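You operate a simulated robot arm through the tools that you are given. There is no shell and no other tool.

The job below is to be done with a simulated two-armed robot. You get a single attempt, and the scene is never put back.

TASK
Clear the old total, count the teal notes and put them in the FULL or SHORT tray.
Fine: work at the side desk; turn UV on for the count and leave it on; FULL means a hundred notes, SHORT fewer; leave the count showing.

It is judged by the outcome, as a careful person would: the job done as asked, and still so three seconds after it is handed in. It fails if anything else is knocked over, pushed out of place, dropped, spilled or broken.

THE ROBOT
Two 7-joint arms with two-finger grippers on one trunk that stands fixed in place. Base frame: the origin is at the foot of the trunk, x ahead of it, y to its left, z up; the work surface is at about z = 0.75. Lengths are in m, angles in rad, forces in N, time in s.
The left shoulder is at [0.07, 0.139, 1.13], the right one opposite. With the tool pointing down near the work surface each hand reaches from about 0.36 to 0.76 m from the base axis, measured 20 degrees to its own side. Payload 3.43 kg a hand.
The tool frame of a hand sits at the grasp point between the pads (the TCP): z along the fingers, y along the line on which they close. The tips reach 0.03 m beyond it. The gripper opens to 0.104 m. The gripper's body begins 0.057 m behind the TCP.
Orientation is that of the tool frame in the base frame, as a unit quaternion [w, x, y, z]. With the fingers straight down and closing along the base's y, the tool's x points along the base's -x, its y along +y and its z along -z.

THE INTERFACE
- The arms move only by the tool play_rows. It takes "left_targets", "right_targets" or both (then of equal length, played together; a hand with none holds still); each is one flat list of numbers, 7 for each row, row after row: the shift along the tool's x, y, z in m, then the turn, a rotation vector about the tool's x, y, z in rad, then the opening, from 0 (shut) to 1 (fully open). In form: [dx, dy, dz, ax, ay, az, jaw, dx, dy, dz, ax, ay, az, jaw, ...]. A call has 1 to 20 rows; each row is the pose to reach, as a shift and turn from the pose commanded when the call began, along the tool's axes at that moment. Rows are played at 5 a second. More than 0.05 m and 0.15 rad between two rows, or a gripper value outside its range, and nothing of the call is played. A pose out of reach is approached as far as the arm can. The call stops where the force on the tool passes 40 N (or 10 N more than at its start, if that is more) or the arm is blocked; 0.2 s more then pass. The fingers move at their own pace (about 0.045 m/s each) and stop on an object; they squeeze with about 41 N. The grip force told is the motor's: it shows also when the fingers shut on nothing. Time passes only in rows, and 0.2 s behind the last, so rows that repeat a pose let the fingers close. It gives the time, the measured TCP pose, the force on the tool (base axes), the opening and the grip force at its end, in the units of the frame above (readings bear some noise), with the torque about the TCP (base axes, N m) and any sound that the robot's microphone picked up.
- Cameras (640 x 400 px; columns grow to the right, rows downward): "scene" is now at [0.1252, -0.0398, 1.3513]; the picture's right is [-0.47, -0.88, 0.00], its down [-0.58, 0.30, -0.76] and it looks along [0.67, -0.35, -0.65] (base axes); focal length 214 px, centre (320, 200). "left" rides on the left gripper at [0.067, -0.018, -0.09] in its tool frame; the picture's right is [0.25, 0.97, 0.00], its down [-0.73, 0.19, -0.66] and it looks along [-0.64, 0.17, 0.75] (tool axes); focal length 218 px, centre (320, 200). "right" rides on the right gripper at [0.067, 0.018, -0.09] in its tool frame; the picture's right is [-0.25, 0.97, 0.00], its down [-0.73, -0.19, -0.66] and it looks along [-0.64, -0.17, 0.75] (tool axes); focal length 218 px, centre (320, 200). There is no depth. A picture from a camera that has moved, and an enlarged one, comes with that camera's place and axes in the base frame and with its lens.
- camera(camera): a new picture of that camera. It takes no simulated time.
- lift_body(by): slides the trunk up (or, below 0, down) by that many m; the arms and the scene camera ride with it, the base frame stays. It gives what a move gives, with no picture.
- turn_head(pan, tilt): turns the head with the scene camera to pan (to the left, within 1.501 rad either way) and tilt (down, from -0.506 to 1.204), counted from straight ahead of the robot. It gives what a move gives.
- inspect(camera, box): a new picture of the part [left, top, right, bottom] of that camera's present view, enlarged. It takes no simulated time.
- job_done(): hands the job in; it is judged then, once.

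Places have to be worked out from the pictures, the camera data and where the tool is seen. Open the grippers and draw the arms clear of the work before you hand the job in, unless the task says otherwise.

The tools are called after "Emit:" by a JSON object that holds its "op" and its "data". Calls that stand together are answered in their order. play_rows: Moves the arms, as the interface text tells. Its arguments: {"type":"object","properties":{"left_targets":{"type":"array","items":{"type":"number"}},"right_targets":{"type":"array","items":{"type":"number"}}},"required":[]} The other tools are called the same way: lift_body (by) slides the trunk up or down; turn_head (pan, tilt) turns the head that bears the scene camera; camera (camera) takes a picture; inspect (camera, box) takes an enlarged picture of a part of a camera's view; job_done () hands the job in.

At the start:

```text
t: 0.0
left_eef_pos: [0.5083, -0.0675, 1.2264]
left_orientation: [0.001, -0.003, 1.0, -0.007]
left_ft_force: [-0.2, -0.2, 0.5]
left_ft_torque: [-0.02, -0.03, -0.01]
left_width: 0.1043
left_finger_force: 0.1
right_eef_pos: [0.4071, -0.4623, 1.1459]
right_orientation: [-0.001, 0.0, 1.0, 0.0]
right_ft_force: [-0.2, 0.4, 0.4]
right_ft_torque: [-0.01, -0.03, -0.03]
right_width: 0.1041
right_finger_force: 0.0
trunk travel left (down, up): [-0.625, 0.315]
head pan, tilt: [-0.487, 0.71]
```

scene: 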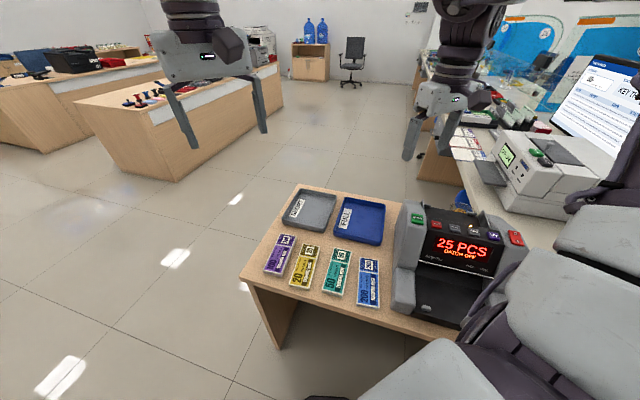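
right: 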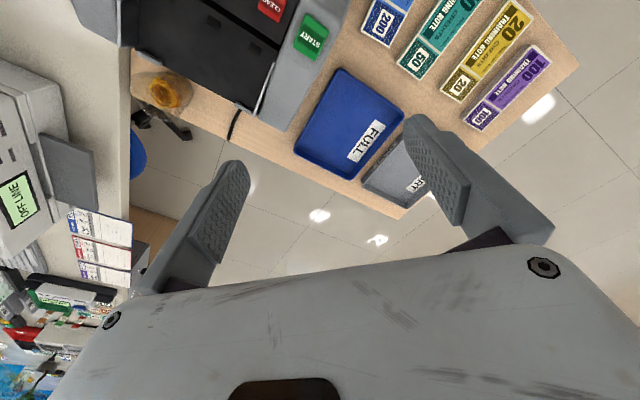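
left: 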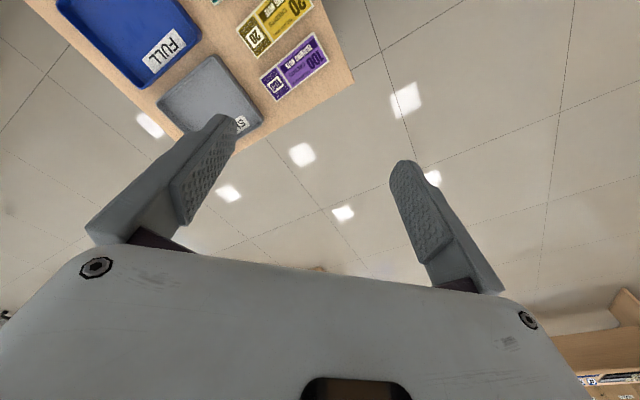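

I see the side desk with a counting machine, two trays and four note bundles. I'll enlarge the machine and the bundles to read their labels.

Emit:
{"op": "inspect", "data": {"camera": "scene", "box": [380, 190, 540, 330]}}

Emit:
{"op": "inspect", "data": {"camera": "scene", "box": [230, 180, 400, 320]}}

Emit:
{"op": "inspect", "data": {"camera": "right", "box": [120, 0, 580, 220]}}

```text
2.86 times, centred on (460, 260) of scene
camera zoom: at [0.1252, -0.0398, 1.3513], right [-0.47, -0.88, 0.0], down [-0.58, 0.3, -0.76], along [0.67, -0.35, -0.65], focal length 613 px, centre (-80, 29)
```

zoom: 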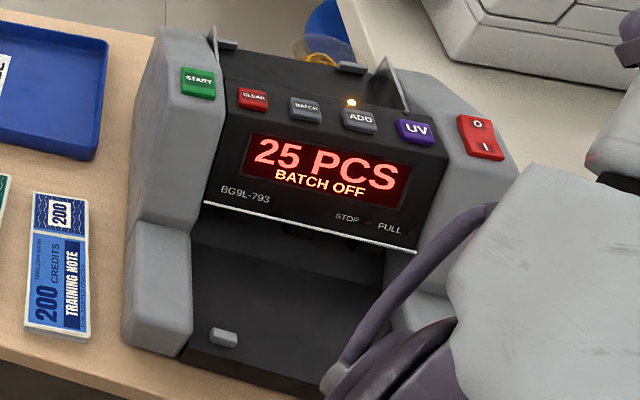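

```text
2.86 times, centred on (315, 250) of scene
camera zoom: at [0.1252, -0.0398, 1.3513], right [-0.47, -0.88, 0.0], down [-0.58, 0.3, -0.76], along [0.67, -0.35, -0.65], focal length 613 px, centre (334, 57)
```

zoom: 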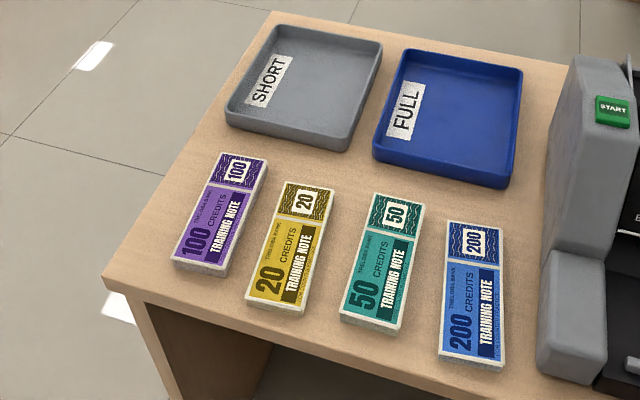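

```text
1.39 times, centred on (350, 110) of right
camera zoom: at [0.3413, -0.4458, 1.2369], right [0.25, 0.97, 0.0], down [0.73, -0.19, 0.66], along [0.64, -0.17, -0.75], focal length 304 px, centre (278, 325)
```

zoom: 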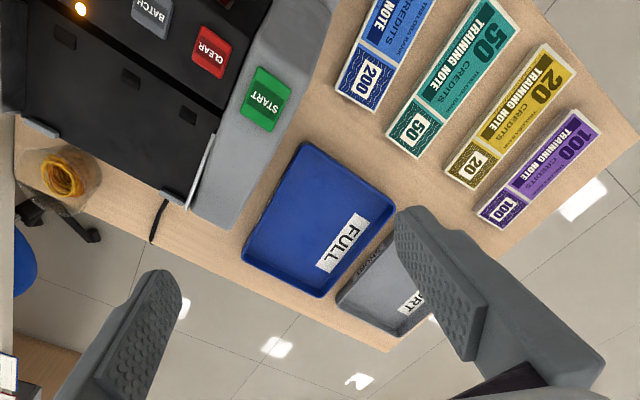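

The teal bundle (50) is near (0.41, -0.25) and the machine near (0.25, -0.52), both on a desk turned about -45°. The ADD lamp seems lit and UV isn't. I'll turn the head toward the machine for a clearer view.

Emit:
{"op": "turn_head", "data": {"pan": -0.95, "tilt": 0.75}}

Emit:
{"op": "camera", "data": {"camera": "scene"}}

```text
t: 0.9
left_eef_pos: [0.5093, -0.0679, 1.2267]
left_orientation: [0.001, -0.005, 1.0, -0.008]
left_ft_force: [0.0, 0.4, -0.1]
left_ft_torque: [0.02, 0.01, 0.03]
left_width: 0.1039
left_finger_force: 0.0
right_eef_pos: [0.4065, -0.462, 1.1462]
right_orientation: [0.0, 0.001, 1.0, 0.0]
right_ft_force: [-0.4, 0.6, 0.2]
right_ft_torque: [-0.02, -0.02, -0.02]
right_width: 0.104
right_finger_force: 0.1
trunk travel left (down, up): [-0.625, 0.315]
head pan, tilt: [-0.949, 0.75]
```

```text
taken
camera scene: at [0.0987, -0.0676, 1.3479], right [-0.81, -0.58, 0.0], down [-0.4, 0.55, -0.73], along [0.43, -0.59, -0.68], focal length 214 px, centre (320, 200)
```

scene: 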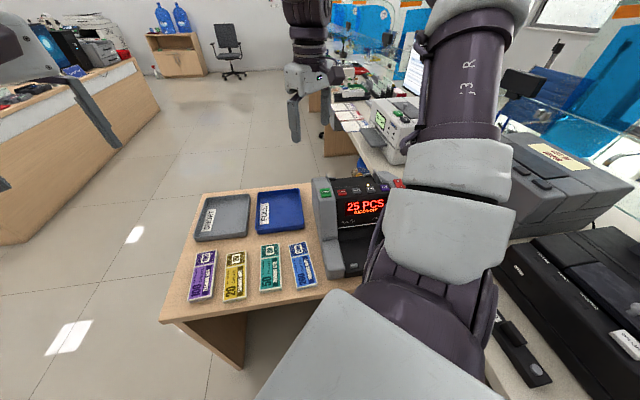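

The right arm blocks the machine's front. I'll turn the right hand about 45° to match the desk and move it behind the panel, so its own camera sees the buttons and hopper.

Emit:
{"op": "play_rows", "data": {"right_targets": [0.028, 0, -0.005, 0, 0, 0.131, 1, 0.056, 0, -0.01, 0, 0, 0.262, 1, 0.084, 0, -0.015, 0, 0, 0.393, 1, 0.112, 0, -0.02, 0, 0, 0.524, 1, 0.14, 0, -0.025, 0, 0, 0.654, 1, 0.167, 0, -0.03, 0, 0, 0.785, 1]}}

Emit:
{"op": "camera", "data": {"camera": "right"}}

Emit:
{"op": "camera", "data": {"camera": "scene"}}

```text
t: 2.3
left_eef_pos: [0.5083, -0.0666, 1.2263]
left_orientation: [0.002, -0.004, 1.0, -0.006]
left_ft_force: [0.6, 0.8, 0.4]
left_ft_torque: [0.01, -0.04, 0.01]
left_width: 0.104
left_finger_force: 0.0
right_eef_pos: [0.2396, -0.4605, 1.1767]
right_orientation: [0.0, 0.383, 0.924, 0.0]
right_ft_force: [-0.2, -0.2, 0.4]
right_ft_torque: [0.0, -0.01, 0.02]
right_width: 0.1041
right_finger_force: 0.0
trunk travel left (down, up): [-0.625, 0.315]
head pan, tilt: [-0.949, 0.75]
```

```text
taken
camera right: at [0.2065, -0.4016, 1.268], right [0.86, 0.5, 0.0], down [0.38, -0.65, 0.66], along [0.33, -0.57, -0.75], focal length 218 px, centre (320, 200)
```

right: 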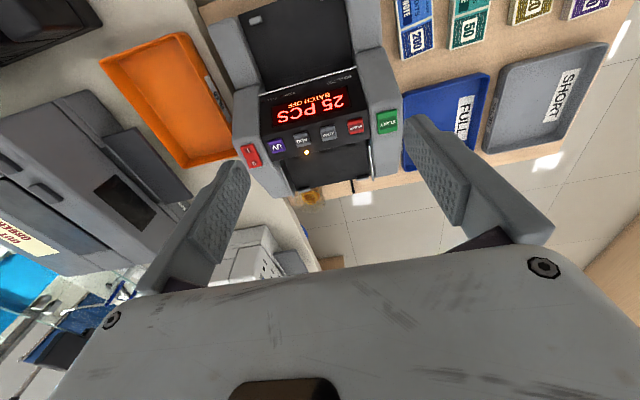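

```text
taken
camera scene: at [0.0969, -0.0672, 1.348], right [-0.81, -0.58, 0.0], down [-0.4, 0.55, -0.73], along [0.43, -0.59, -0.68], focal length 214 px, centre (320, 200)
```

scene: 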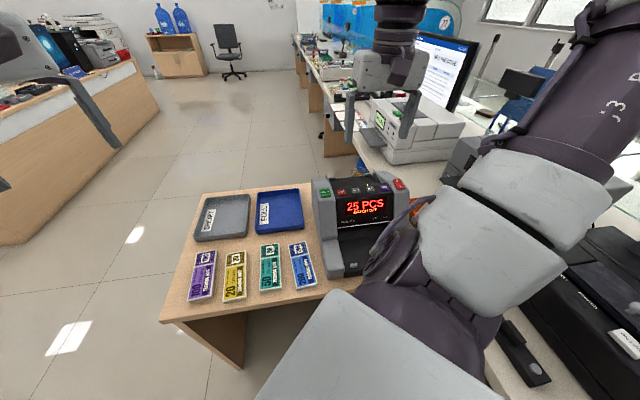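

The hand camera now sees the whole machine. I'll enlarge the panel, hopper and stacker.

Emit:
{"op": "inspect", "data": {"camera": "right", "box": [220, 0, 420, 200]}}

Emit:
{"op": "inspect", "data": {"camera": "right", "box": [230, 80, 410, 200]}}

Emit:
{"op": "inspect", "data": {"camera": "scene", "box": [290, 150, 440, 290]}}

```text
2.00 times, centred on (320, 100) of right
camera zoom: at [0.2065, -0.4016, 1.268], right [0.86, 0.5, 0.0], down [0.38, -0.65, 0.66], along [0.33, -0.57, -0.75], focal length 436 px, centre (320, 400)
```

zoom: 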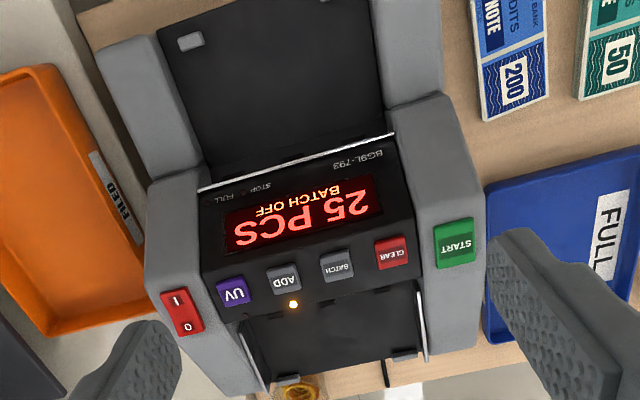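

```text
3.33 times, centred on (320, 140) of right
camera zoom: at [0.2065, -0.4016, 1.268], right [0.86, 0.5, 0.0], down [0.38, -0.65, 0.66], along [0.33, -0.57, -0.75], focal length 728 px, centre (320, 400)
```

zoom: 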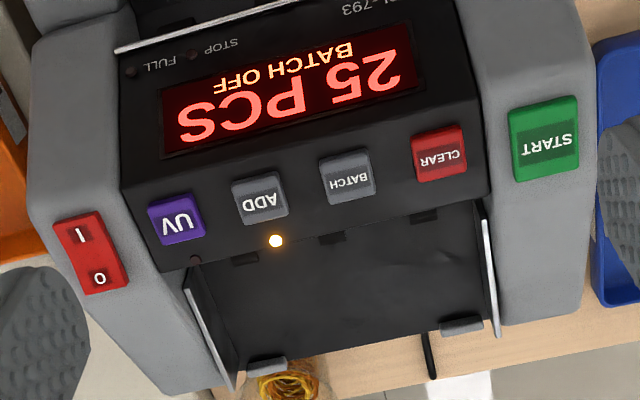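

```text
2.86 times, centred on (365, 220) of scene
camera zoom: at [0.0969, -0.0672, 1.348], right [-0.81, -0.58, 0.0], down [-0.4, 0.55, -0.73], along [0.43, -0.59, -0.68], focal length 613 px, centre (191, 143)
```

zoom: 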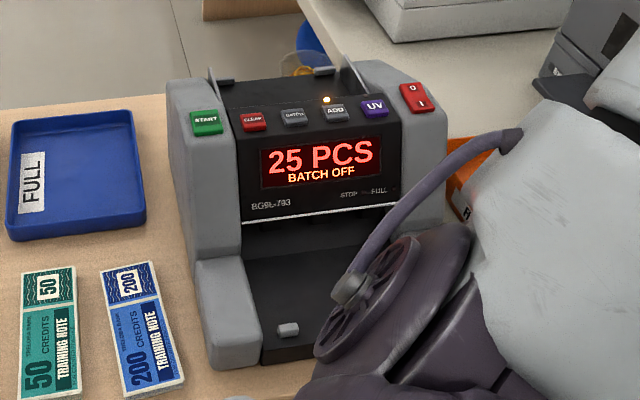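

From two views I put CLEAR at about (0.329, -0.497, 0.926), UV at (0.233, -0.592) and START at (0.363, -0.463, 0.935). I'll shut the right gripper and hover above CLEAR.

Emit:
{"op": "play_rows", "data": {"right_targets": [-0.03, 0.0125, 0.02, 0, 0, 0, 0, -0.06, 0.025, 0.04, 0, 0, 0, 0, -0.0888, 0.0372, 0.06, 0, 0, 0, 0, -0.0888, 0.0372, 0.1, 0, 0, 0, 0, -0.0888, 0.0372, 0.14, 0, 0, 0, 0, -0.0888, 0.0372, 0.17, 0, 0, 0, 0, -0.0888, 0.0372, 0.17, 0, 0, 0, 0]}}

Emit:
{"op": "camera", "data": {"camera": "right"}}

Emit:
{"op": "camera", "data": {"camera": "scene"}}

```text
t: 3.9
left_eef_pos: [0.5086, -0.0657, 1.2249]
left_orientation: [0.001, -0.004, 1.0, -0.008]
left_ft_force: [-0.4, -0.2, -0.5]
left_ft_torque: [0.04, -0.02, -0.03]
left_width: 0.104
left_finger_force: 0.1
right_eef_pos: [0.3293, -0.4977, 1.0073]
right_orientation: [-0.001, 0.382, 0.924, 0.0]
right_ft_force: [-0.2, 0.1, 0.4]
right_ft_torque: [0.01, 0.01, -0.04]
right_width: 0.0
right_finger_force: 35.2
trunk travel left (down, up): [-0.625, 0.315]
head pan, tilt: [-0.949, 0.75]
```

```text
taken
camera right: at [0.2959, -0.4391, 1.0972], right [0.86, 0.51, 0.0], down [0.38, -0.65, 0.66], along [0.33, -0.57, -0.75], focal length 218 px, centre (320, 200)
```

right: 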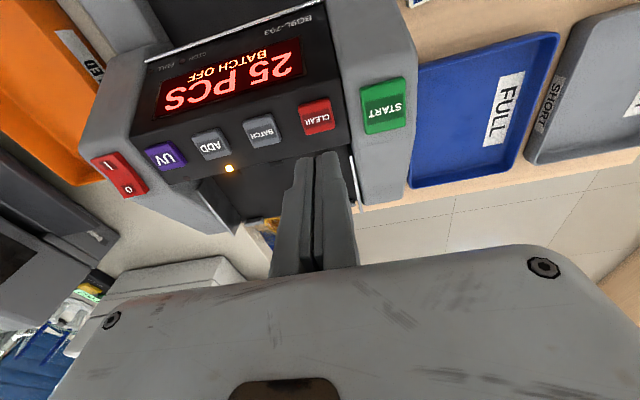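

```text
taken
camera scene: at [0.098, -0.0674, 1.3479], right [-0.81, -0.58, 0.0], down [-0.4, 0.55, -0.73], along [0.43, -0.59, -0.68], focal length 214 px, centre (320, 200)
```

scene: 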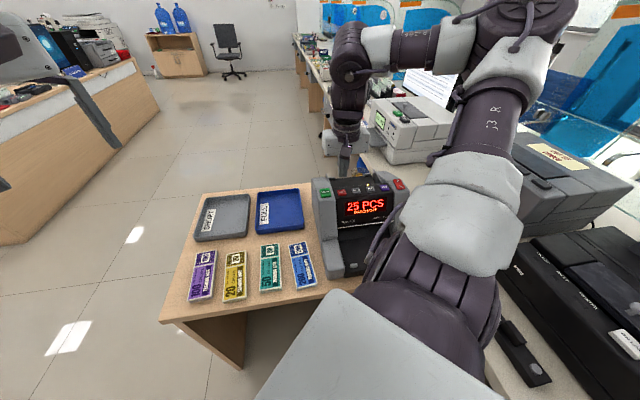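

The tip sits a few mm from CLEAR's centre. I'll ease back slightly toward the operator side and press down in small steps.

Emit:
{"op": "play_rows", "data": {"right_targets": [0.004, -0.001, 0.02, 0, 0, 0, 0, 0.004, -0.001, 0.04, 0, 0, 0, 0, 0.004, -0.001, 0.046, 0, 0, 0, 0, 0.004, -0.001, 0.05, 0, 0, 0, 0]}}

Emit:
{"op": "camera", "data": {"camera": "right"}}

```text
t: 4.9
left_eef_pos: [0.508, -0.0675, 1.225]
left_orientation: [0.001, -0.004, 1.0, -0.007]
left_ft_force: [-0.6, 0.3, -0.1]
left_ft_torque: [0.02, -0.01, -0.01]
left_width: 0.104
left_finger_force: 0.1
right_eef_pos: [0.325, -0.497, 0.9552]
right_orientation: [-0.001, 0.383, 0.924, -0.001]
right_ft_force: [-0.3, -0.2, 0.0]
right_ft_torque: [-0.03, -0.01, -0.02]
right_width: 0.0062
right_finger_force: 34.6
trunk travel left (down, up): [-0.625, 0.315]
head pan, tilt: [-0.949, 0.75]
```

```text
taken
camera right: at [0.2916, -0.4378, 1.0472], right [0.86, 0.51, 0.0], down [0.38, -0.65, 0.66], along [0.33, -0.57, -0.75], focal length 218 px, centre (320, 200)
```

right: 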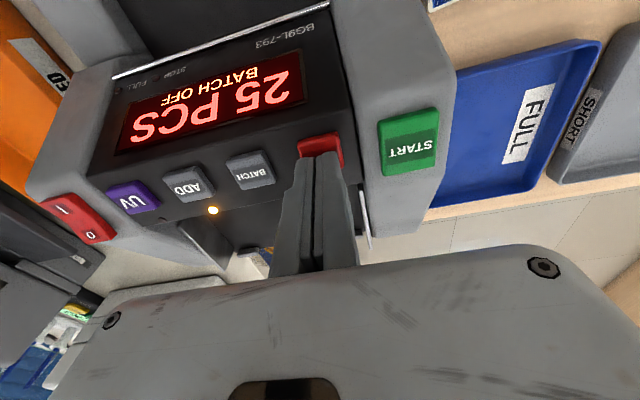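

The tip is over the rear half of CLEAR with no contact yet. I'll keep going down in 2–3 mm steps.

Emit:
{"op": "play_rows", "data": {"right_targets": [0.002, 0, 0.003, 0, 0, 0, 0, 0.002, 0, 0.006, 0, 0, 0, 0, 0.002, 0, 0.008, 0, 0, 0, 0]}}

Emit:
{"op": "camera", "data": {"camera": "right"}}

```text
t: 5.7
left_eef_pos: [0.5082, -0.0657, 1.2264]
left_orientation: [0.001, -0.003, 1.0, -0.009]
left_ft_force: [0.7, 0.0, 0.1]
left_ft_torque: [-0.02, -0.01, -0.02]
left_width: 0.1038
left_finger_force: 0.1
right_eef_pos: [0.3249, -0.4951, 0.9508]
right_orientation: [0.002, 0.382, 0.924, 0.0]
right_ft_force: [2.6, -4.6, 17.0]
right_ft_torque: [-0.02, -0.04, 0.05]
right_width: 0.0059
right_finger_force: 35.1
trunk travel left (down, up): [-0.625, 0.315]
head pan, tilt: [-0.949, 0.75]
heard: click
```

```text
taken
camera right: at [0.2903, -0.4356, 1.0413], right [0.86, 0.51, 0.0], down [0.38, -0.65, 0.66], along [0.33, -0.57, -0.75], focal length 218 px, centre (320, 200)
```

right: 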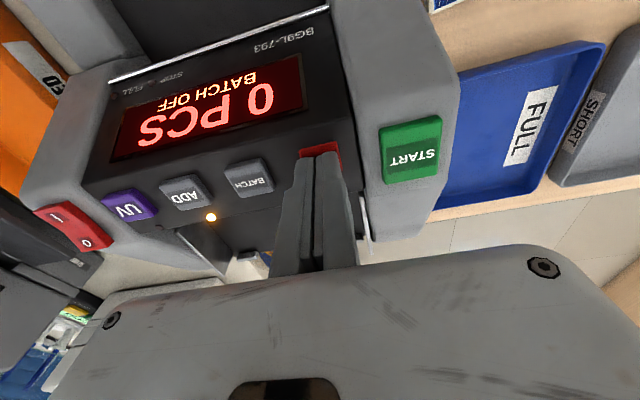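

CLEAR clicked and the display reads 0 PCS. I'll lift off and move sideways about 0.134 m to hover above UV.

Emit:
{"op": "play_rows", "data": {"right_targets": [0, 0, -0.02, 0, 0, 0, 0, 0, 0, -0.05, 0, 0, 0, 0, 0, -0.045, -0.05, 0, 0, 0, 0, 0, -0.09, -0.05, 0, 0, 0, 0, 0, -0.134, -0.05, 0, 0, 0, 0, 0, -0.134, -0.04, 0, 0, 0, 0]}}

Emit:
{"op": "camera", "data": {"camera": "right"}}

```text
t: 7.1
left_eef_pos: [0.5092, -0.0675, 1.2248]
left_orientation: [0.001, -0.004, 1.0, -0.009]
left_ft_force: [0.1, -0.2, -0.9]
left_ft_torque: [-0.02, 0.03, -0.01]
left_width: 0.1041
left_finger_force: 0.0
right_eef_pos: [0.2305, -0.5916, 0.9872]
right_orientation: [-0.001, 0.382, 0.924, -0.001]
right_ft_force: [-0.5, -0.3, -0.2]
right_ft_torque: [0.02, -0.02, -0.01]
right_width: 0.0001
right_finger_force: 34.3
trunk travel left (down, up): [-0.625, 0.315]
head pan, tilt: [-0.949, 0.75]
```

```text
taken
camera right: at [0.1971, -0.5324, 1.0793], right [0.86, 0.51, 0.0], down [0.38, -0.65, 0.66], along [0.33, -0.57, -0.75], focal length 218 px, centre (320, 200)
```

right: 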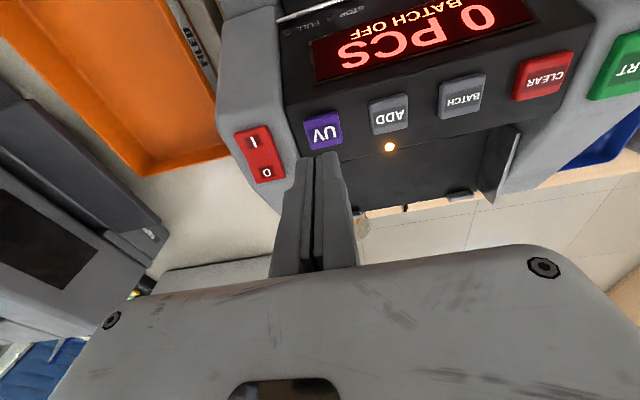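

UV computes to (0.233, -0.589), about 4 mm from the tip. I'll correct that and press at the same depth that worked for CLEAR.

Emit:
{"op": "play_rows", "data": {"right_targets": [0.005, 0.0035, 0.015, 0, 0, 0, 0, 0.005, 0.0035, 0.03, 0, 0, 0, 0, 0.005, 0.0035, 0.035, 0, 0, 0, 0, 0.005, 0.0035, 0.038, 0, 0, 0, 0, 0.005, 0.0035, 0.04, 0, 0, 0, 0]}}

Emit:
{"op": "camera", "data": {"camera": "right"}}

```text
t: 8.3
left_eef_pos: [0.5073, -0.0649, 1.227]
left_orientation: [0.001, -0.003, 1.0, -0.009]
left_ft_force: [0.0, -0.1, -0.3]
left_ft_torque: [0.03, 0.01, -0.02]
left_width: 0.1038
left_finger_force: 0.0
right_eef_pos: [0.227, -0.5831, 0.9501]
right_orientation: [0.003, 0.384, 0.923, -0.002]
right_ft_force: [1.9, -8.5, 27.5]
right_ft_torque: [-0.11, 0.09, 0.19]
right_width: 0.0059
right_finger_force: 35.0
trunk travel left (down, up): [-0.625, 0.315]
head pan, tilt: [-0.949, 0.75]
heard: click
```

```text
taken
camera right: at [0.1936, -0.5239, 1.0411], right [0.86, 0.5, 0.0], down [0.38, -0.65, 0.66], along [0.33, -0.57, -0.75], focal length 218 px, centre (320, 200)
```

right: 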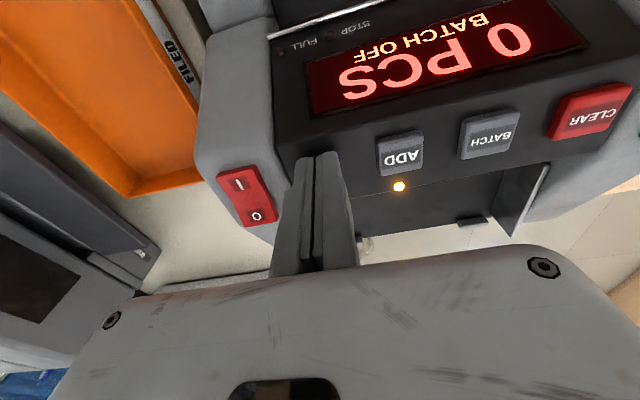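

UV clicked. I'll lift the hand and check whether the UV lamp is lit.

Emit:
{"op": "play_rows", "data": {"right_targets": [0, 0, -0.03, 0, 0, 0, 0, 0, 0, -0.07, 0, 0, 0, 0, 0, 0.03, -0.1, 0, 0, 0, 0.3, 0, 0.06, -0.13, 0, 0, 0, 0.5]}}

Emit:
{"op": "camera", "data": {"camera": "right"}}

Emit:
{"op": "inspect", "data": {"camera": "scene", "box": [290, 150, 440, 290]}}

```text
t: 9.3
left_eef_pos: [0.5098, -0.0651, 1.2251]
left_orientation: [0.0, -0.005, 1.0, -0.009]
left_ft_force: [0.3, 0.0, -0.1]
left_ft_torque: [-0.01, 0.0, 0.03]
left_width: 0.1039
left_finger_force: 0.1
right_eef_pos: [0.2726, -0.5393, 1.0777]
right_orientation: [-0.001, 0.383, 0.924, -0.001]
right_ft_force: [0.1, 0.7, -0.3]
right_ft_torque: [-0.03, 0.01, -0.02]
right_width: 0.0509
right_finger_force: 0.0
trunk travel left (down, up): [-0.625, 0.315]
head pan, tilt: [-0.949, 0.75]
```

```text
taken
camera right: at [0.2382, -0.481, 1.1678], right [0.86, 0.51, 0.0], down [0.38, -0.65, 0.66], along [0.33, -0.57, -0.75], focal length 218 px, centre (320, 200)
```

right: 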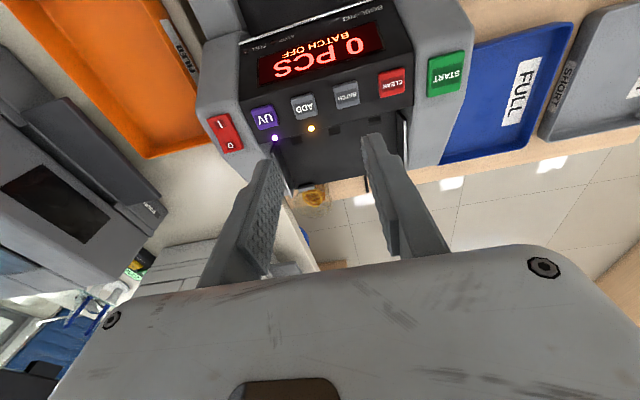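

```text
2.86 times, centred on (365, 220) of scene
camera zoom: at [0.0997, -0.066, 1.3478], right [-0.81, -0.58, 0.0], down [-0.4, 0.55, -0.73], along [0.42, -0.6, -0.68], focal length 613 px, centre (191, 143)
```

zoom: 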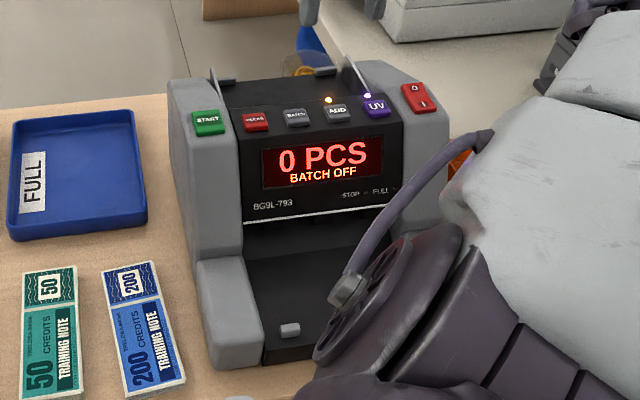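

The UV lamp is now lit and the display shows 0 PCS. Next I'll move the right hand, open, over the teal bundle near (0.41, -0.25) to locate it exactly.

Emit:
{"op": "play_rows", "data": {"right_targets": [0.0134, 0.0377, 0, 0, 0, 0, 0.7, 0.0269, 0.0754, 0, 0, 0, 0, 0.9, 0.0403, 0.1131, 0, 0, 0, 0, 1, 0.0538, 0.1508, 0.01, 0, 0, 0, 1, 0.0672, 0.1885, 0.02, 0, 0, 0, 1, 0.0806, 0.2262, 0.03, 0, 0, 0, 1, 0.094, 0.264, 0.04, 0, 0, 0, 1, 0.1075, 0.3016, 0.048, 0, 0, 0, 1]}}

Emit:
{"op": "camera", "data": {"camera": "right"}}

Emit:
{"op": "camera", "data": {"camera": "scene"}}

```text
t: 11.1
left_eef_pos: [0.5175, -0.064, 1.2214]
left_orientation: [-0.004, -0.004, 1.0, -0.009]
left_ft_force: [1.3, -0.2, -0.3]
left_ft_torque: [0.02, 0.09, -0.02]
left_width: 0.104
left_finger_force: 0.0
right_eef_pos: [0.4552, -0.3649, 1.1158]
right_orientation: [-0.003, 0.382, 0.924, -0.002]
right_ft_force: [1.4, -0.5, -0.7]
right_ft_torque: [0.0, 0.1, 0.01]
right_width: 0.1041
right_finger_force: 0.1
right hand out of reach, approached as far as the arm can: row 4, 5, 6, 7, 8
trunk travel left (down, up): [-0.625, 0.315]
head pan, tilt: [-0.949, 0.75]
```

```text
taken
camera right: at [0.4232, -0.3062, 1.2079], right [0.86, 0.51, -0.01], down [0.39, -0.65, 0.65], along [0.33, -0.57, -0.76], focal length 218 px, centre (320, 200)
```

right: 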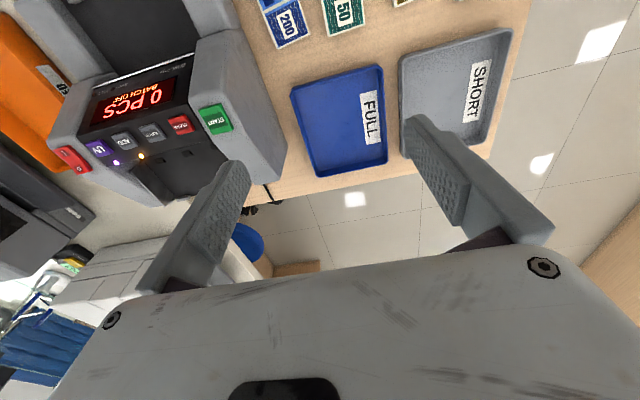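

```text
taken
camera scene: at [0.108, -0.065, 1.347], right [-0.81, -0.58, 0.01], down [-0.4, 0.55, -0.73], along [0.42, -0.6, -0.68], focal length 214 px, centre (320, 200)
```

scene: 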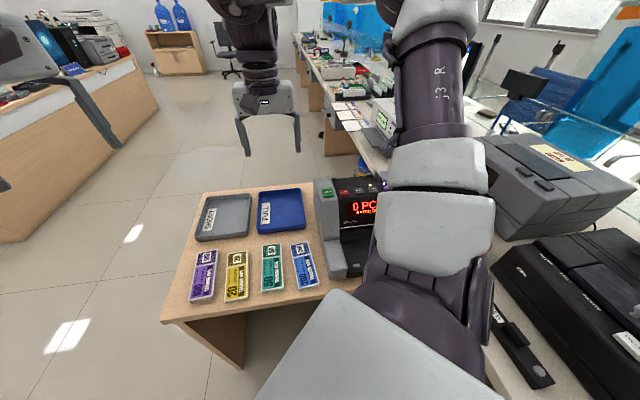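

The hand couldn't reach there at this height: it's folded too close to the shoulder. I'll raise the trunk 0.15 m so the arm works lower relative to the shoulder, then read the pose again.

Emit:
{"op": "lift_body", "data": {"by": 0.15}}

Emit:
{"op": "camera", "data": {"camera": "scene"}}

```text
t: 12.9
left_eef_pos: [0.5094, -0.0671, 1.373]
left_orientation: [0.001, -0.004, 1.0, -0.008]
left_ft_force: [0.7, -0.9, 0.1]
left_ft_torque: [-0.02, 0.03, -0.03]
left_width: 0.1038
left_finger_force: 0.2
right_eef_pos: [0.4482, -0.3673, 1.2681]
right_orientation: [-0.001, 0.383, 0.924, 0.0]
right_ft_force: [0.2, 0.7, 0.3]
right_ft_torque: [-0.02, -0.01, 0.04]
right_width: 0.1039
right_finger_force: 0.0
trunk travel left (down, up): [-0.775, 0.165]
head pan, tilt: [-0.949, 0.75]
```

```text
taken
camera scene: at [0.0993, -0.0675, 1.4978], right [-0.81, -0.58, 0.0], down [-0.4, 0.55, -0.73], along [0.43, -0.59, -0.68], focal length 214 px, centre (320, 200)
```

scene: 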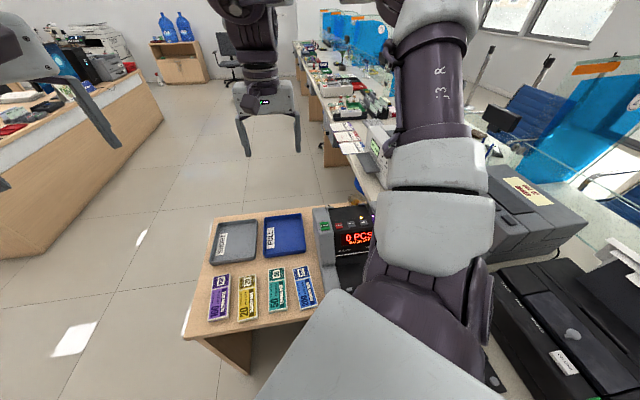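

The arm now has room to go down. I'll drop to z≈1.05 in place and then slide toward the teal bundle.

Emit:
{"op": "play_rows", "data": {"right_targets": [0, 0, 0.045, 0, 0, 0, 1, 0, 0, 0.09, 0, 0, 0, 1, 0, 0, 0.135, 0, 0, 0, 1, 0, 0, 0.18, 0, 0, 0, 1, 0, 0, 0.22, 0, 0, 0, 1, 0.037, 0.0186, 0.22, 0, 0, 0, 1, 0.073, 0.037, 0.22, 0, 0, 0, 1, 0.1097, 0.0557, 0.22, 0, 0, 0, 1]}}

Emit:
{"op": "camera", "data": {"camera": "right"}}

Emit:
{"op": "camera", "data": {"camera": "scene"}}

```text
t: 14.7
left_eef_pos: [0.5113, -0.0687, 1.3744]
left_orientation: [0.0, -0.004, 1.0, -0.008]
left_ft_force: [-0.1, -1.0, 0.2]
left_ft_torque: [-0.01, 0.0, -0.02]
left_width: 0.1042
left_finger_force: 0.1
right_eef_pos: [0.4716, -0.4038, 1.0545]
right_orientation: [-0.002, 0.381, 0.924, 0.001]
right_ft_force: [-0.3, 0.0, -0.3]
right_ft_torque: [0.01, 0.02, -0.02]
right_width: 0.1039
right_finger_force: 0.0
right hand out of reach, approached as far as the arm can: row 1, 2, 3, 4, 5, 6, 7, 8
trunk travel left (down, up): [-0.775, 0.165]
head pan, tilt: [-0.949, 0.75]
```

```text
taken
camera right: at [0.4382, -0.3458, 1.146], right [0.86, 0.51, 0.0], down [0.38, -0.65, 0.65], along [0.33, -0.56, -0.76], focal length 218 px, centre (320, 200)
```

right: 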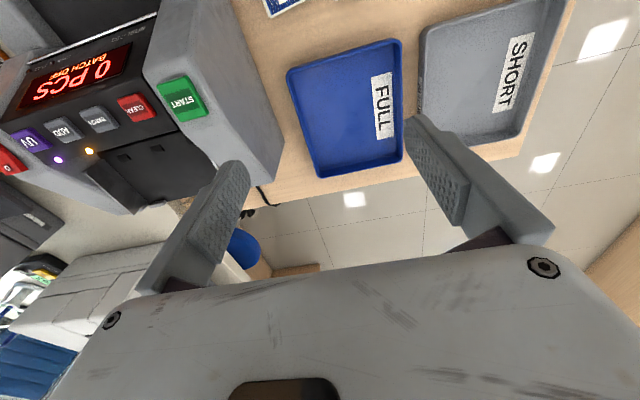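

```text
taken
camera scene: at [0.101, -0.0689, 1.4976], right [-0.81, -0.58, 0.0], down [-0.4, 0.56, -0.73], along [0.42, -0.59, -0.68], focal length 214 px, centre (320, 200)
```

scene: 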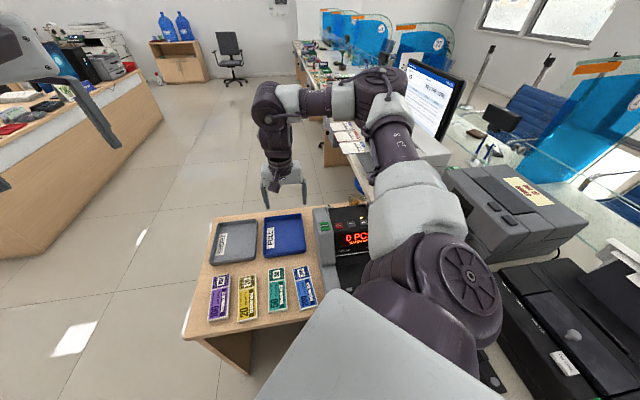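

The wrist hits a turn limit at this yaw when moving left. I'll turn the hand about 180° the other way, with the same closing line, well above the desk.

Emit:
{"op": "play_rows", "data": {"right_targets": [0, 0, -0.01, 0, 0, -0.15, 1, 0, 0, -0.02, 0, 0, -0.3, 1, 0, 0, -0.03, 0, 0, -0.45, 1, 0, 0, -0.03, 0, 0, -0.6, 1, 0, 0, -0.03, 0, 0, -0.75, 1, 0, 0, -0.03, 0, 0, -0.9, 1, 0, 0, -0.03, 0, 0, -1.05, 1, 0, 0, -0.03, 0, 0, -1.2, 1, 0, 0, -0.03, 0, 0, -1.35, 1, 0, 0, -0.03, 0, 0, -1.5, 1, 0, 0, -0.03, 0, 0, -1.57, 1]}}

Emit:
{"op": "camera", "data": {"camera": "right"}}

```text
t: 17.1
left_eef_pos: [0.51, -0.0663, 1.3746]
left_orientation: [0.001, -0.005, 1.0, -0.007]
left_ft_force: [0.2, 0.7, -0.4]
left_ft_torque: [0.0, 0.01, -0.04]
left_width: 0.104
left_finger_force: 0.0
right_eef_pos: [0.4721, -0.4014, 1.0859]
right_orientation: [-0.001, -0.384, 0.923, 0.0]
right_ft_force: [-0.2, 0.2, -0.2]
right_ft_torque: [-0.01, -0.02, 0.03]
right_width: 0.1039
right_finger_force: 0.1
trunk travel left (down, up): [-0.775, 0.165]
head pan, tilt: [-0.949, 0.75]
```

```text
taken
camera right: at [0.4134, -0.438, 1.1766], right [-0.51, 0.86, 0.0], down [0.65, 0.38, 0.66], along [0.57, 0.33, -0.75], focal length 218 px, centre (320, 200)
```

right: 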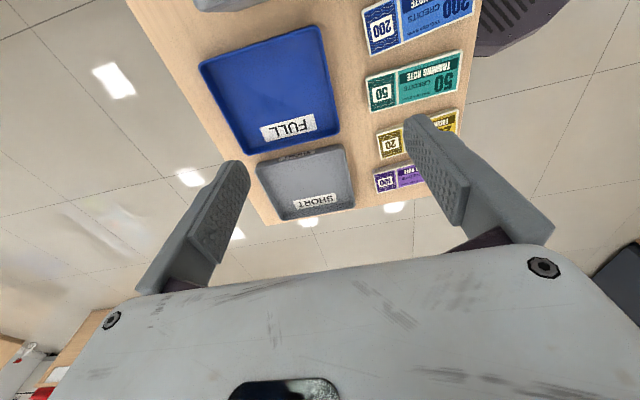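

Now I can see the teal bundle clearly; this view puts its centre at about (0.41, -0.255). I'll keep turning another 90° while moving over it.

Emit:
{"op": "play_rows", "data": {"right_targets": [-0.006, 0.014, 0, 0, 0, -0.145, 1, -0.012, 0.028, 0, 0, 0, -0.29, 1, -0.018, 0.042, 0, 0, 0, -0.435, 1, -0.024, 0.056, 0, 0, 0, -0.58, 1, -0.03, 0.07, 0, 0, 0, -0.725, 1, -0.036, 0.084, 0, 0, 0, -0.87, 1, -0.042, 0.098, 0, 0, 0, -1.015, 1, -0.047, 0.112, 0, 0, 0, -1.16, 1, -0.053, 0.126, 0, 0, 0, -1.305, 1, -0.058, 0.14, 0, 0, 0, -1.45, 1, -0.063, 0.1506, 0.02, 0, 0, -1.571, 1]}}

Emit:
{"op": "camera", "data": {"camera": "right"}}

Emit:
{"op": "camera", "data": {"camera": "scene"}}

```text
t: 19.5
left_eef_pos: [0.5104, -0.0669, 1.3749]
left_orientation: [0.0, -0.005, 1.0, -0.008]
left_ft_force: [0.5, -0.1, -0.2]
left_ft_torque: [0.02, 0.03, -0.01]
left_width: 0.104
left_finger_force: 0.0
right_eef_pos: [0.4105, -0.2499, 1.0652]
right_orientation: [0.001, 0.924, -0.382, 0.0]
right_ft_force: [-0.1, 0.7, -0.2]
right_ft_torque: [0.0, 0.03, 0.01]
right_width: 0.104
right_finger_force: 0.1
trunk travel left (down, up): [-0.775, 0.165]
head pan, tilt: [-0.949, 0.75]
```

```text
taken
camera right: at [0.4469, -0.311, 1.1569], right [-0.86, -0.51, 0.0], down [-0.38, 0.65, 0.66], along [-0.33, 0.57, -0.75], focal length 218 px, centre (320, 200)
```

right: 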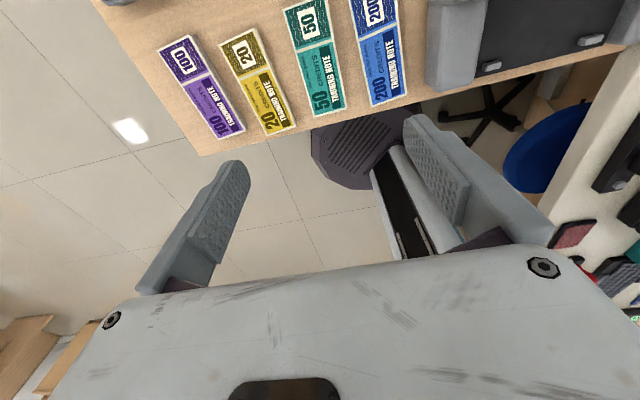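

```text
taken
camera scene: at [0.0999, -0.0677, 1.4978], right [-0.81, -0.58, 0.0], down [-0.4, 0.55, -0.73], along [0.42, -0.59, -0.68], focal length 214 px, centre (320, 200)
```

scene: 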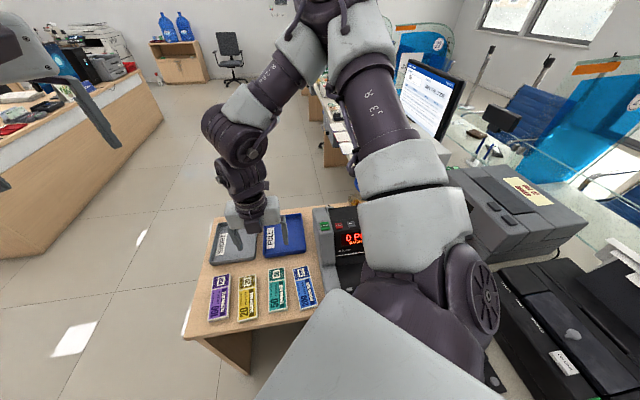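

The hand reached the spot above the bundle. I'll enlarge its view to pin down the bundle edges.

Emit:
{"op": "inspect", "data": {"camera": "right", "box": [200, 0, 440, 150]}}

Emit:
{"op": "inspect", "data": {"camera": "scene", "box": [190, 200, 340, 330]}}

```text
2.67 times, centred on (320, 75) of right
camera zoom: at [0.4469, -0.311, 1.1569], right [-0.86, -0.51, 0.0], down [-0.38, 0.65, 0.66], along [-0.33, 0.57, -0.75], focal length 582 px, centre (320, 533)
```

zoom: 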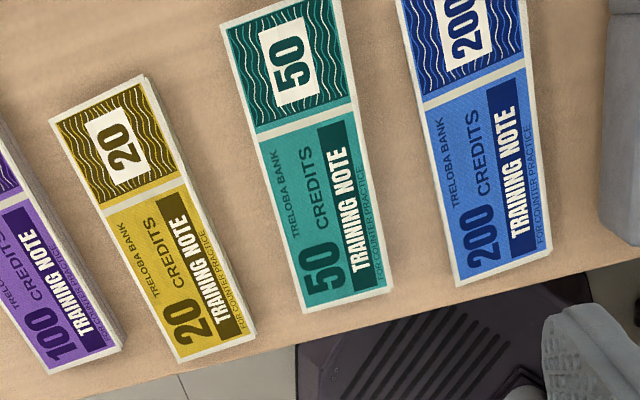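

```text
3.08 times, centred on (265, 265) of scene
camera zoom: at [0.0999, -0.0677, 1.4978], right [-0.81, -0.58, 0.0], down [-0.4, 0.55, -0.73], along [0.42, -0.59, -0.68], focal length 660 px, centre (489, 0)
```

zoom: 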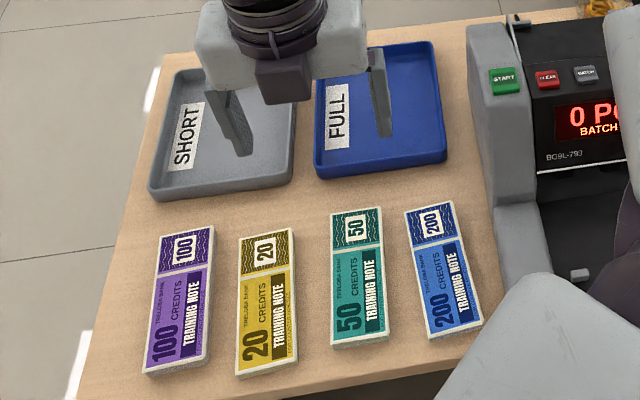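

The teal bundle measures about 0.15 x 0.061 m with its centre near (0.414, -0.252), and there are about 4 cm gaps on each side. I'll narrow the opening to about 8 cm and descend to just above it.

Emit:
{"op": "play_rows", "data": {"right_targets": [0.001, 0, 0.04, 0, 0, 0, 0.77, 0.002, 0, 0.08, 0, 0, 0, 0.77, 0.003, -0.0007, 0.12, 0, 0, 0, 0.77, 0.003, -0.0007, 0.16, 0, 0, 0, 0.77, 0.003, -0.0007, 0.2, 0, 0, 0, 0.77, 0.003, -0.0007, 0.235, 0, 0, 0, 0.77]}}

Emit:
{"op": "camera", "data": {"camera": "right"}}

Emit:
{"op": "inspect", "data": {"camera": "scene", "box": [190, 200, 340, 330]}}

```text
t: 20.9
left_eef_pos: [0.5101, -0.0667, 1.3759]
left_orientation: [0.001, -0.005, 1.0, -0.008]
left_ft_force: [-0.3, 0.5, -0.6]
left_ft_torque: [0.0, 0.0, 0.0]
left_width: 0.104
left_finger_force: 0.2
right_eef_pos: [0.398, -0.2874, 0.9065]
right_orientation: [-0.001, 0.924, -0.382, 0.0]
right_ft_force: [0.9, 0.9, 0.3]
right_ft_torque: [0.01, 0.01, 0.0]
right_width: 0.0798
right_finger_force: 0.1
right hand out of reach, approached as far as the arm can: row 4, 5, 6
trunk travel left (down, up): [-0.775, 0.165]
head pan, tilt: [-0.949, 0.75]
```

```text
taken
camera right: at [0.435, -0.3485, 0.9973], right [-0.86, -0.51, 0.0], down [-0.38, 0.65, 0.66], along [-0.33, 0.57, -0.75], focal length 218 px, centre (320, 200)
```

right: 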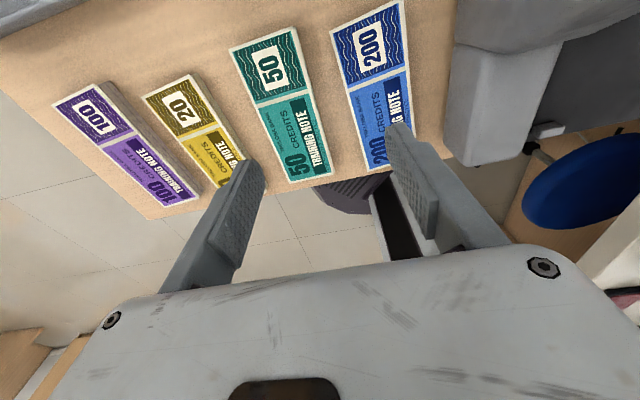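

```text
3.08 times, centred on (265, 265) of scene
camera zoom: at [0.0989, -0.0679, 1.4978], right [-0.81, -0.58, 0.0], down [-0.4, 0.55, -0.73], along [0.43, -0.59, -0.68], focal length 660 px, centre (489, 0)
```

zoom: 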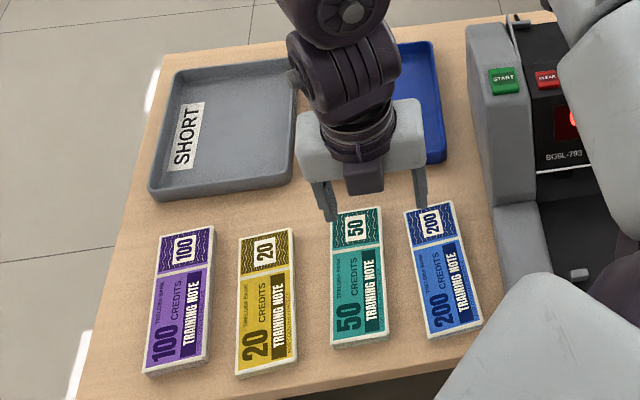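

At this raised trunk height the arm can't go low enough at this yaw, but it could about 4 cm higher. I'll lift the hand back up, then lower the trunk 0.2 m so the same arm shape ends up at the desk.

Emit:
{"op": "play_rows", "data": {"right_targets": [0, 0, -0.04, 0, 0, 0, 0.77, 0, 0, -0.08, 0, 0, 0, 0.77, 0, 0, -0.12, 0, 0, 0, 0.77, 0, 0, -0.15, 0, 0, 0, 0.77, -0.0178, -0.0355, -0.15, 0, 0, 0, 0.77]}}

Emit:
{"op": "camera", "data": {"camera": "scene"}}

```text
t: 22.1
left_eef_pos: [0.5103, -0.0644, 1.3746]
left_orientation: [-0.001, -0.003, 1.0, -0.008]
left_ft_force: [0.0, 0.4, -1.2]
left_ft_torque: [-0.01, -0.01, 0.01]
left_width: 0.1041
left_finger_force: 0.0
right_eef_pos: [0.4136, -0.2474, 1.0574]
right_orientation: [0.002, 0.924, -0.382, 0.0]
right_ft_force: [0.5, 1.3, -0.6]
right_ft_torque: [-0.03, -0.01, -0.02]
right_width: 0.0799
right_finger_force: 0.0
trunk travel left (down, up): [-0.775, 0.165]
head pan, tilt: [-0.949, 0.75]
```

```text
taken
camera scene: at [0.101, -0.0657, 1.4978], right [-0.81, -0.58, 0.0], down [-0.4, 0.55, -0.73], along [0.42, -0.6, -0.68], focal length 214 px, centre (320, 200)
```

scene: 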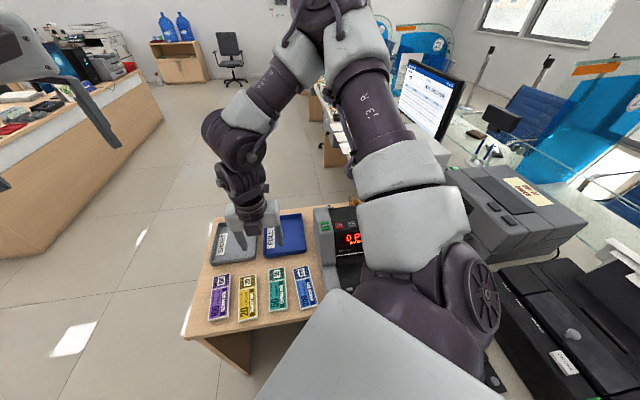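

The upper arm rises well above the machine, so lowering the trunk is safe. I'll lower 0.15 m first and check.

Emit:
{"op": "lift_body", "data": {"by": -0.15}}

Emit:
{"op": "camera", "data": {"camera": "scene"}}

Emit:
{"op": "camera", "data": {"camera": "right"}}

```text
t: 23.8
left_eef_pos: [0.5082, -0.0654, 1.2255]
left_orientation: [0.001, -0.004, 1.0, -0.008]
left_ft_force: [-0.6, 0.6, 0.3]
left_ft_torque: [-0.01, -0.01, 0.0]
left_width: 0.1038
left_finger_force: 0.1
right_eef_pos: [0.4124, -0.2495, 0.9073]
right_orientation: [0.0, 0.924, -0.382, 0.001]
right_ft_force: [0.4, 0.4, -0.8]
right_ft_torque: [0.01, 0.03, -0.01]
right_width: 0.0801
right_finger_force: 0.1
trunk travel left (down, up): [-0.625, 0.315]
head pan, tilt: [-0.949, 0.75]
```

```text
taken
camera scene: at [0.0986, -0.0675, 1.3479], right [-0.81, -0.58, 0.0], down [-0.4, 0.55, -0.73], along [0.43, -0.59, -0.68], focal length 214 px, centre (320, 200)
```

scene: 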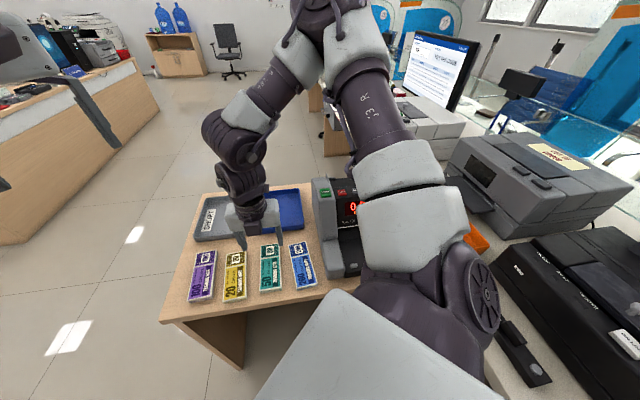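

```text
taken
camera right: at [0.4482, -0.31, 0.9984], right [-0.86, -0.51, 0.0], down [-0.38, 0.65, 0.66], along [-0.33, 0.57, -0.75], focal length 218 px, centre (320, 200)
```

right: 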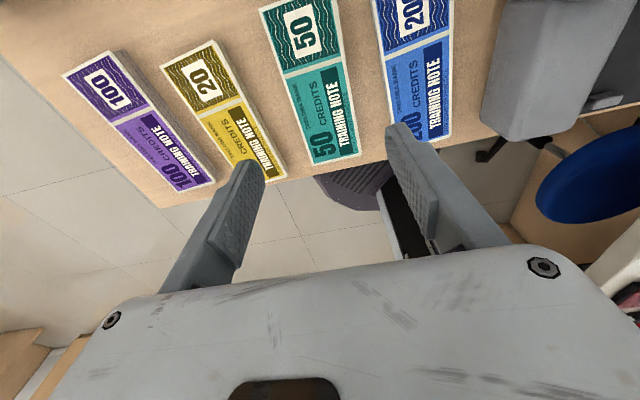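

Clear so far. I'll lower another 0.06 m for margin, which puts the TCP near 0.847, still above the bundles.

Emit:
{"op": "lift_body", "data": {"by": -0.06}}

Emit:
{"op": "camera", "data": {"camera": "right"}}

Emit:
{"op": "inspect", "data": {"camera": "scene", "box": [170, 180, 370, 320]}}

```text
t: 24.8
left_eef_pos: [0.5084, -0.0668, 1.1658]
left_orientation: [0.0, -0.004, 1.0, -0.007]
left_ft_force: [0.2, -0.7, -0.1]
left_ft_torque: [-0.02, 0.0, 0.03]
left_width: 0.104
left_finger_force: 0.0
right_eef_pos: [0.4123, -0.2496, 0.8484]
right_orientation: [0.001, 0.924, -0.383, -0.001]
right_ft_force: [-1.3, -0.1, -0.1]
right_ft_torque: [-0.01, 0.0, -0.01]
right_width: 0.08
right_finger_force: 0.1
trunk travel left (down, up): [-0.565, 0.375]
head pan, tilt: [-0.949, 0.75]
```

```text
taken
camera right: at [0.448, -0.31, 0.9384], right [-0.86, -0.51, 0.0], down [-0.38, 0.65, 0.66], along [-0.33, 0.57, -0.75], focal length 218 px, centre (320, 200)
```

right: 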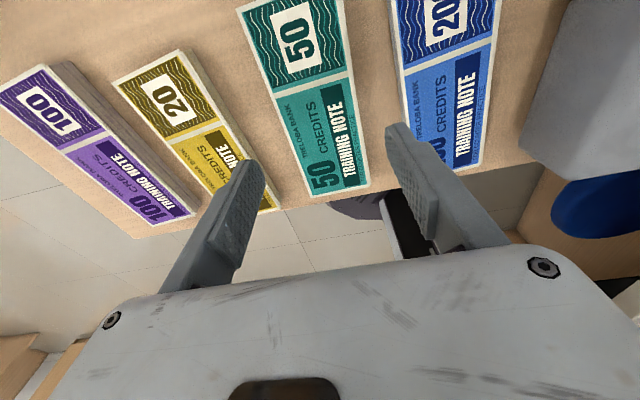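

```text
2.86 times, centred on (270, 250) of scene
camera zoom: at [0.0984, -0.0675, 1.2879], right [-0.81, -0.58, 0.0], down [-0.4, 0.55, -0.73], along [0.43, -0.59, -0.68], focal length 613 px, centre (463, 57)
```

zoom: 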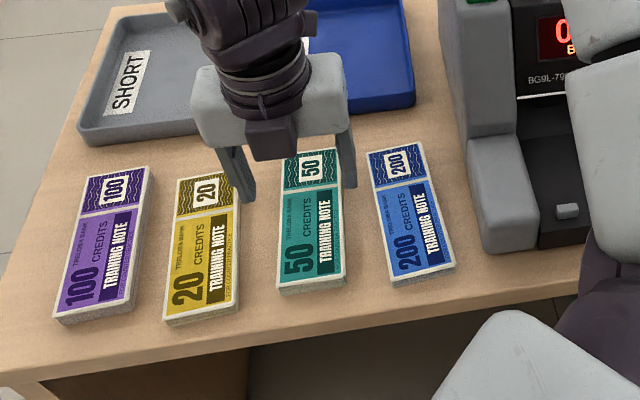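

The fingers straddle the teal bundle evenly, with lateral error under 1 mm. I'll descend to TCP z≈0.785.

Emit:
{"op": "play_rows", "data": {"right_targets": [0, 0, 0.025, 0, 0, 0, 0.77, 0, 0, 0.045, 0, 0, 0, 0.77, 0, 0, 0.058, 0, 0, 0, 0.77, 0, 0, 0.063, 0, 0, 0, 0.77]}}

Emit:
{"op": "camera", "data": {"camera": "right"}}

Emit:
{"op": "inspect", "data": {"camera": "scene", "box": [170, 180, 370, 320]}}

```text
t: 25.8
left_eef_pos: [0.5075, -0.0665, 1.1659]
left_orientation: [0.002, -0.004, 1.0, -0.008]
left_ft_force: [-0.1, 0.8, 0.2]
left_ft_torque: [-0.02, 0.02, -0.03]
left_width: 0.1041
left_finger_force: 0.1
right_eef_pos: [0.4108, -0.2492, 0.7856]
right_orientation: [0.0, 0.924, -0.382, 0.001]
right_ft_force: [0.8, -2.3, 7.1]
right_ft_torque: [-0.25, 0.25, 0.19]
right_width: 0.0789
right_finger_force: 0.1
trunk travel left (down, up): [-0.565, 0.375]
head pan, tilt: [-0.949, 0.75]
```

```text
taken
camera right: at [0.4476, -0.3095, 0.8762], right [-0.86, -0.51, 0.0], down [-0.38, 0.65, 0.66], along [-0.33, 0.57, -0.76], focal length 218 px, centre (320, 200)
```

right: 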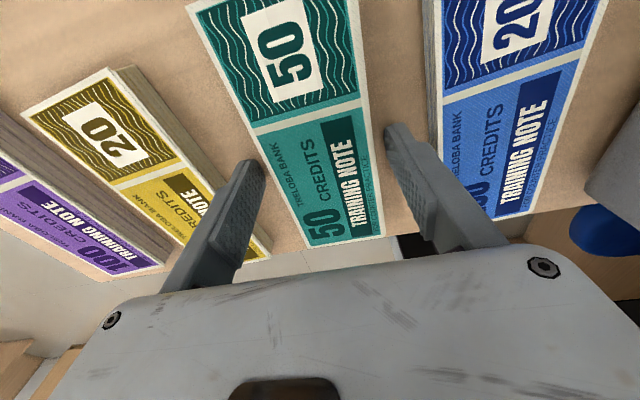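

```text
2.86 times, centred on (270, 250) of scene
camera zoom: at [0.0977, -0.0673, 1.2881], right [-0.81, -0.58, 0.0], down [-0.4, 0.55, -0.73], along [0.43, -0.59, -0.68], focal length 613 px, centre (463, 57)
```

zoom: 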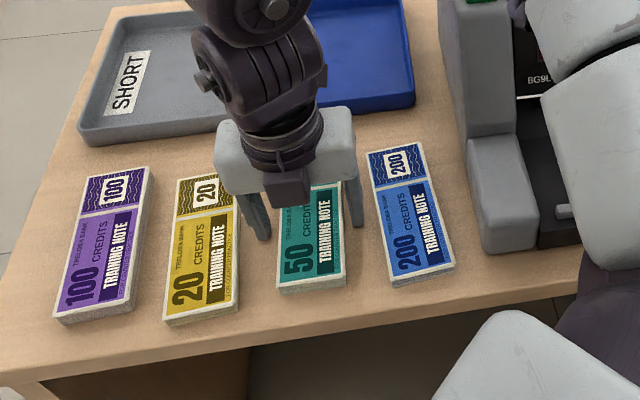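

A light 7 N contact shows the tips touch the desk (≈0.755). I'll back off 2 mm and close on the bundle.

Emit:
{"op": "play_rows", "data": {"right_targets": [0, 0, -0.002, 0, 0, 0, 0.77, 0, 0, -0.0025, 0, 0, 0, 0.6, 0, 0, -0.0025, 0, 0, 0, 0.3, 0, 0, -0.0025, 0, 0, 0, 0, 0, 0, -0.0025, 0, 0, 0, 0, 0, 0, -0.0025, 0, 0, 0, 0]}}

Emit:
{"op": "camera", "data": {"camera": "right"}}

```text
t: 27.2
left_eef_pos: [0.509, -0.0669, 1.166]
left_orientation: [0.001, -0.004, 1.0, -0.008]
left_ft_force: [0.0, 0.4, -0.3]
left_ft_torque: [0.02, 0.06, 0.01]
left_width: 0.1037
left_finger_force: 0.2
right_eef_pos: [0.4104, -0.249, 0.7873]
right_orientation: [0.001, 0.924, -0.383, 0.001]
right_ft_force: [-0.6, -0.2, 0.2]
right_ft_torque: [0.02, 0.01, 0.03]
right_width: 0.0593
right_finger_force: 41.6
trunk travel left (down, up): [-0.565, 0.375]
head pan, tilt: [-0.949, 0.75]
```

```text
taken
camera right: at [0.448, -0.31, 0.8779], right [-0.86, -0.51, 0.0], down [-0.38, 0.65, 0.66], along [-0.33, 0.57, -0.75], focal length 218 px, centre (320, 200)
```

right: 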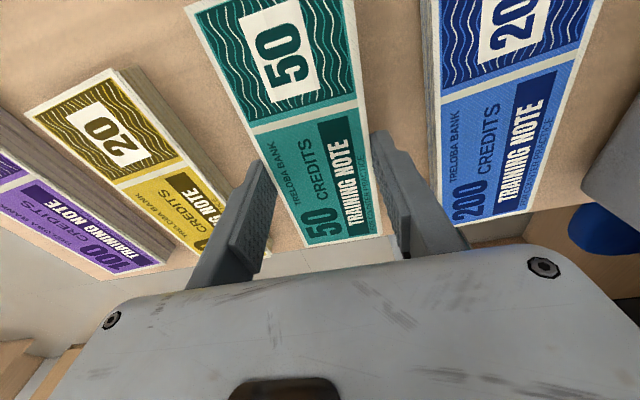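

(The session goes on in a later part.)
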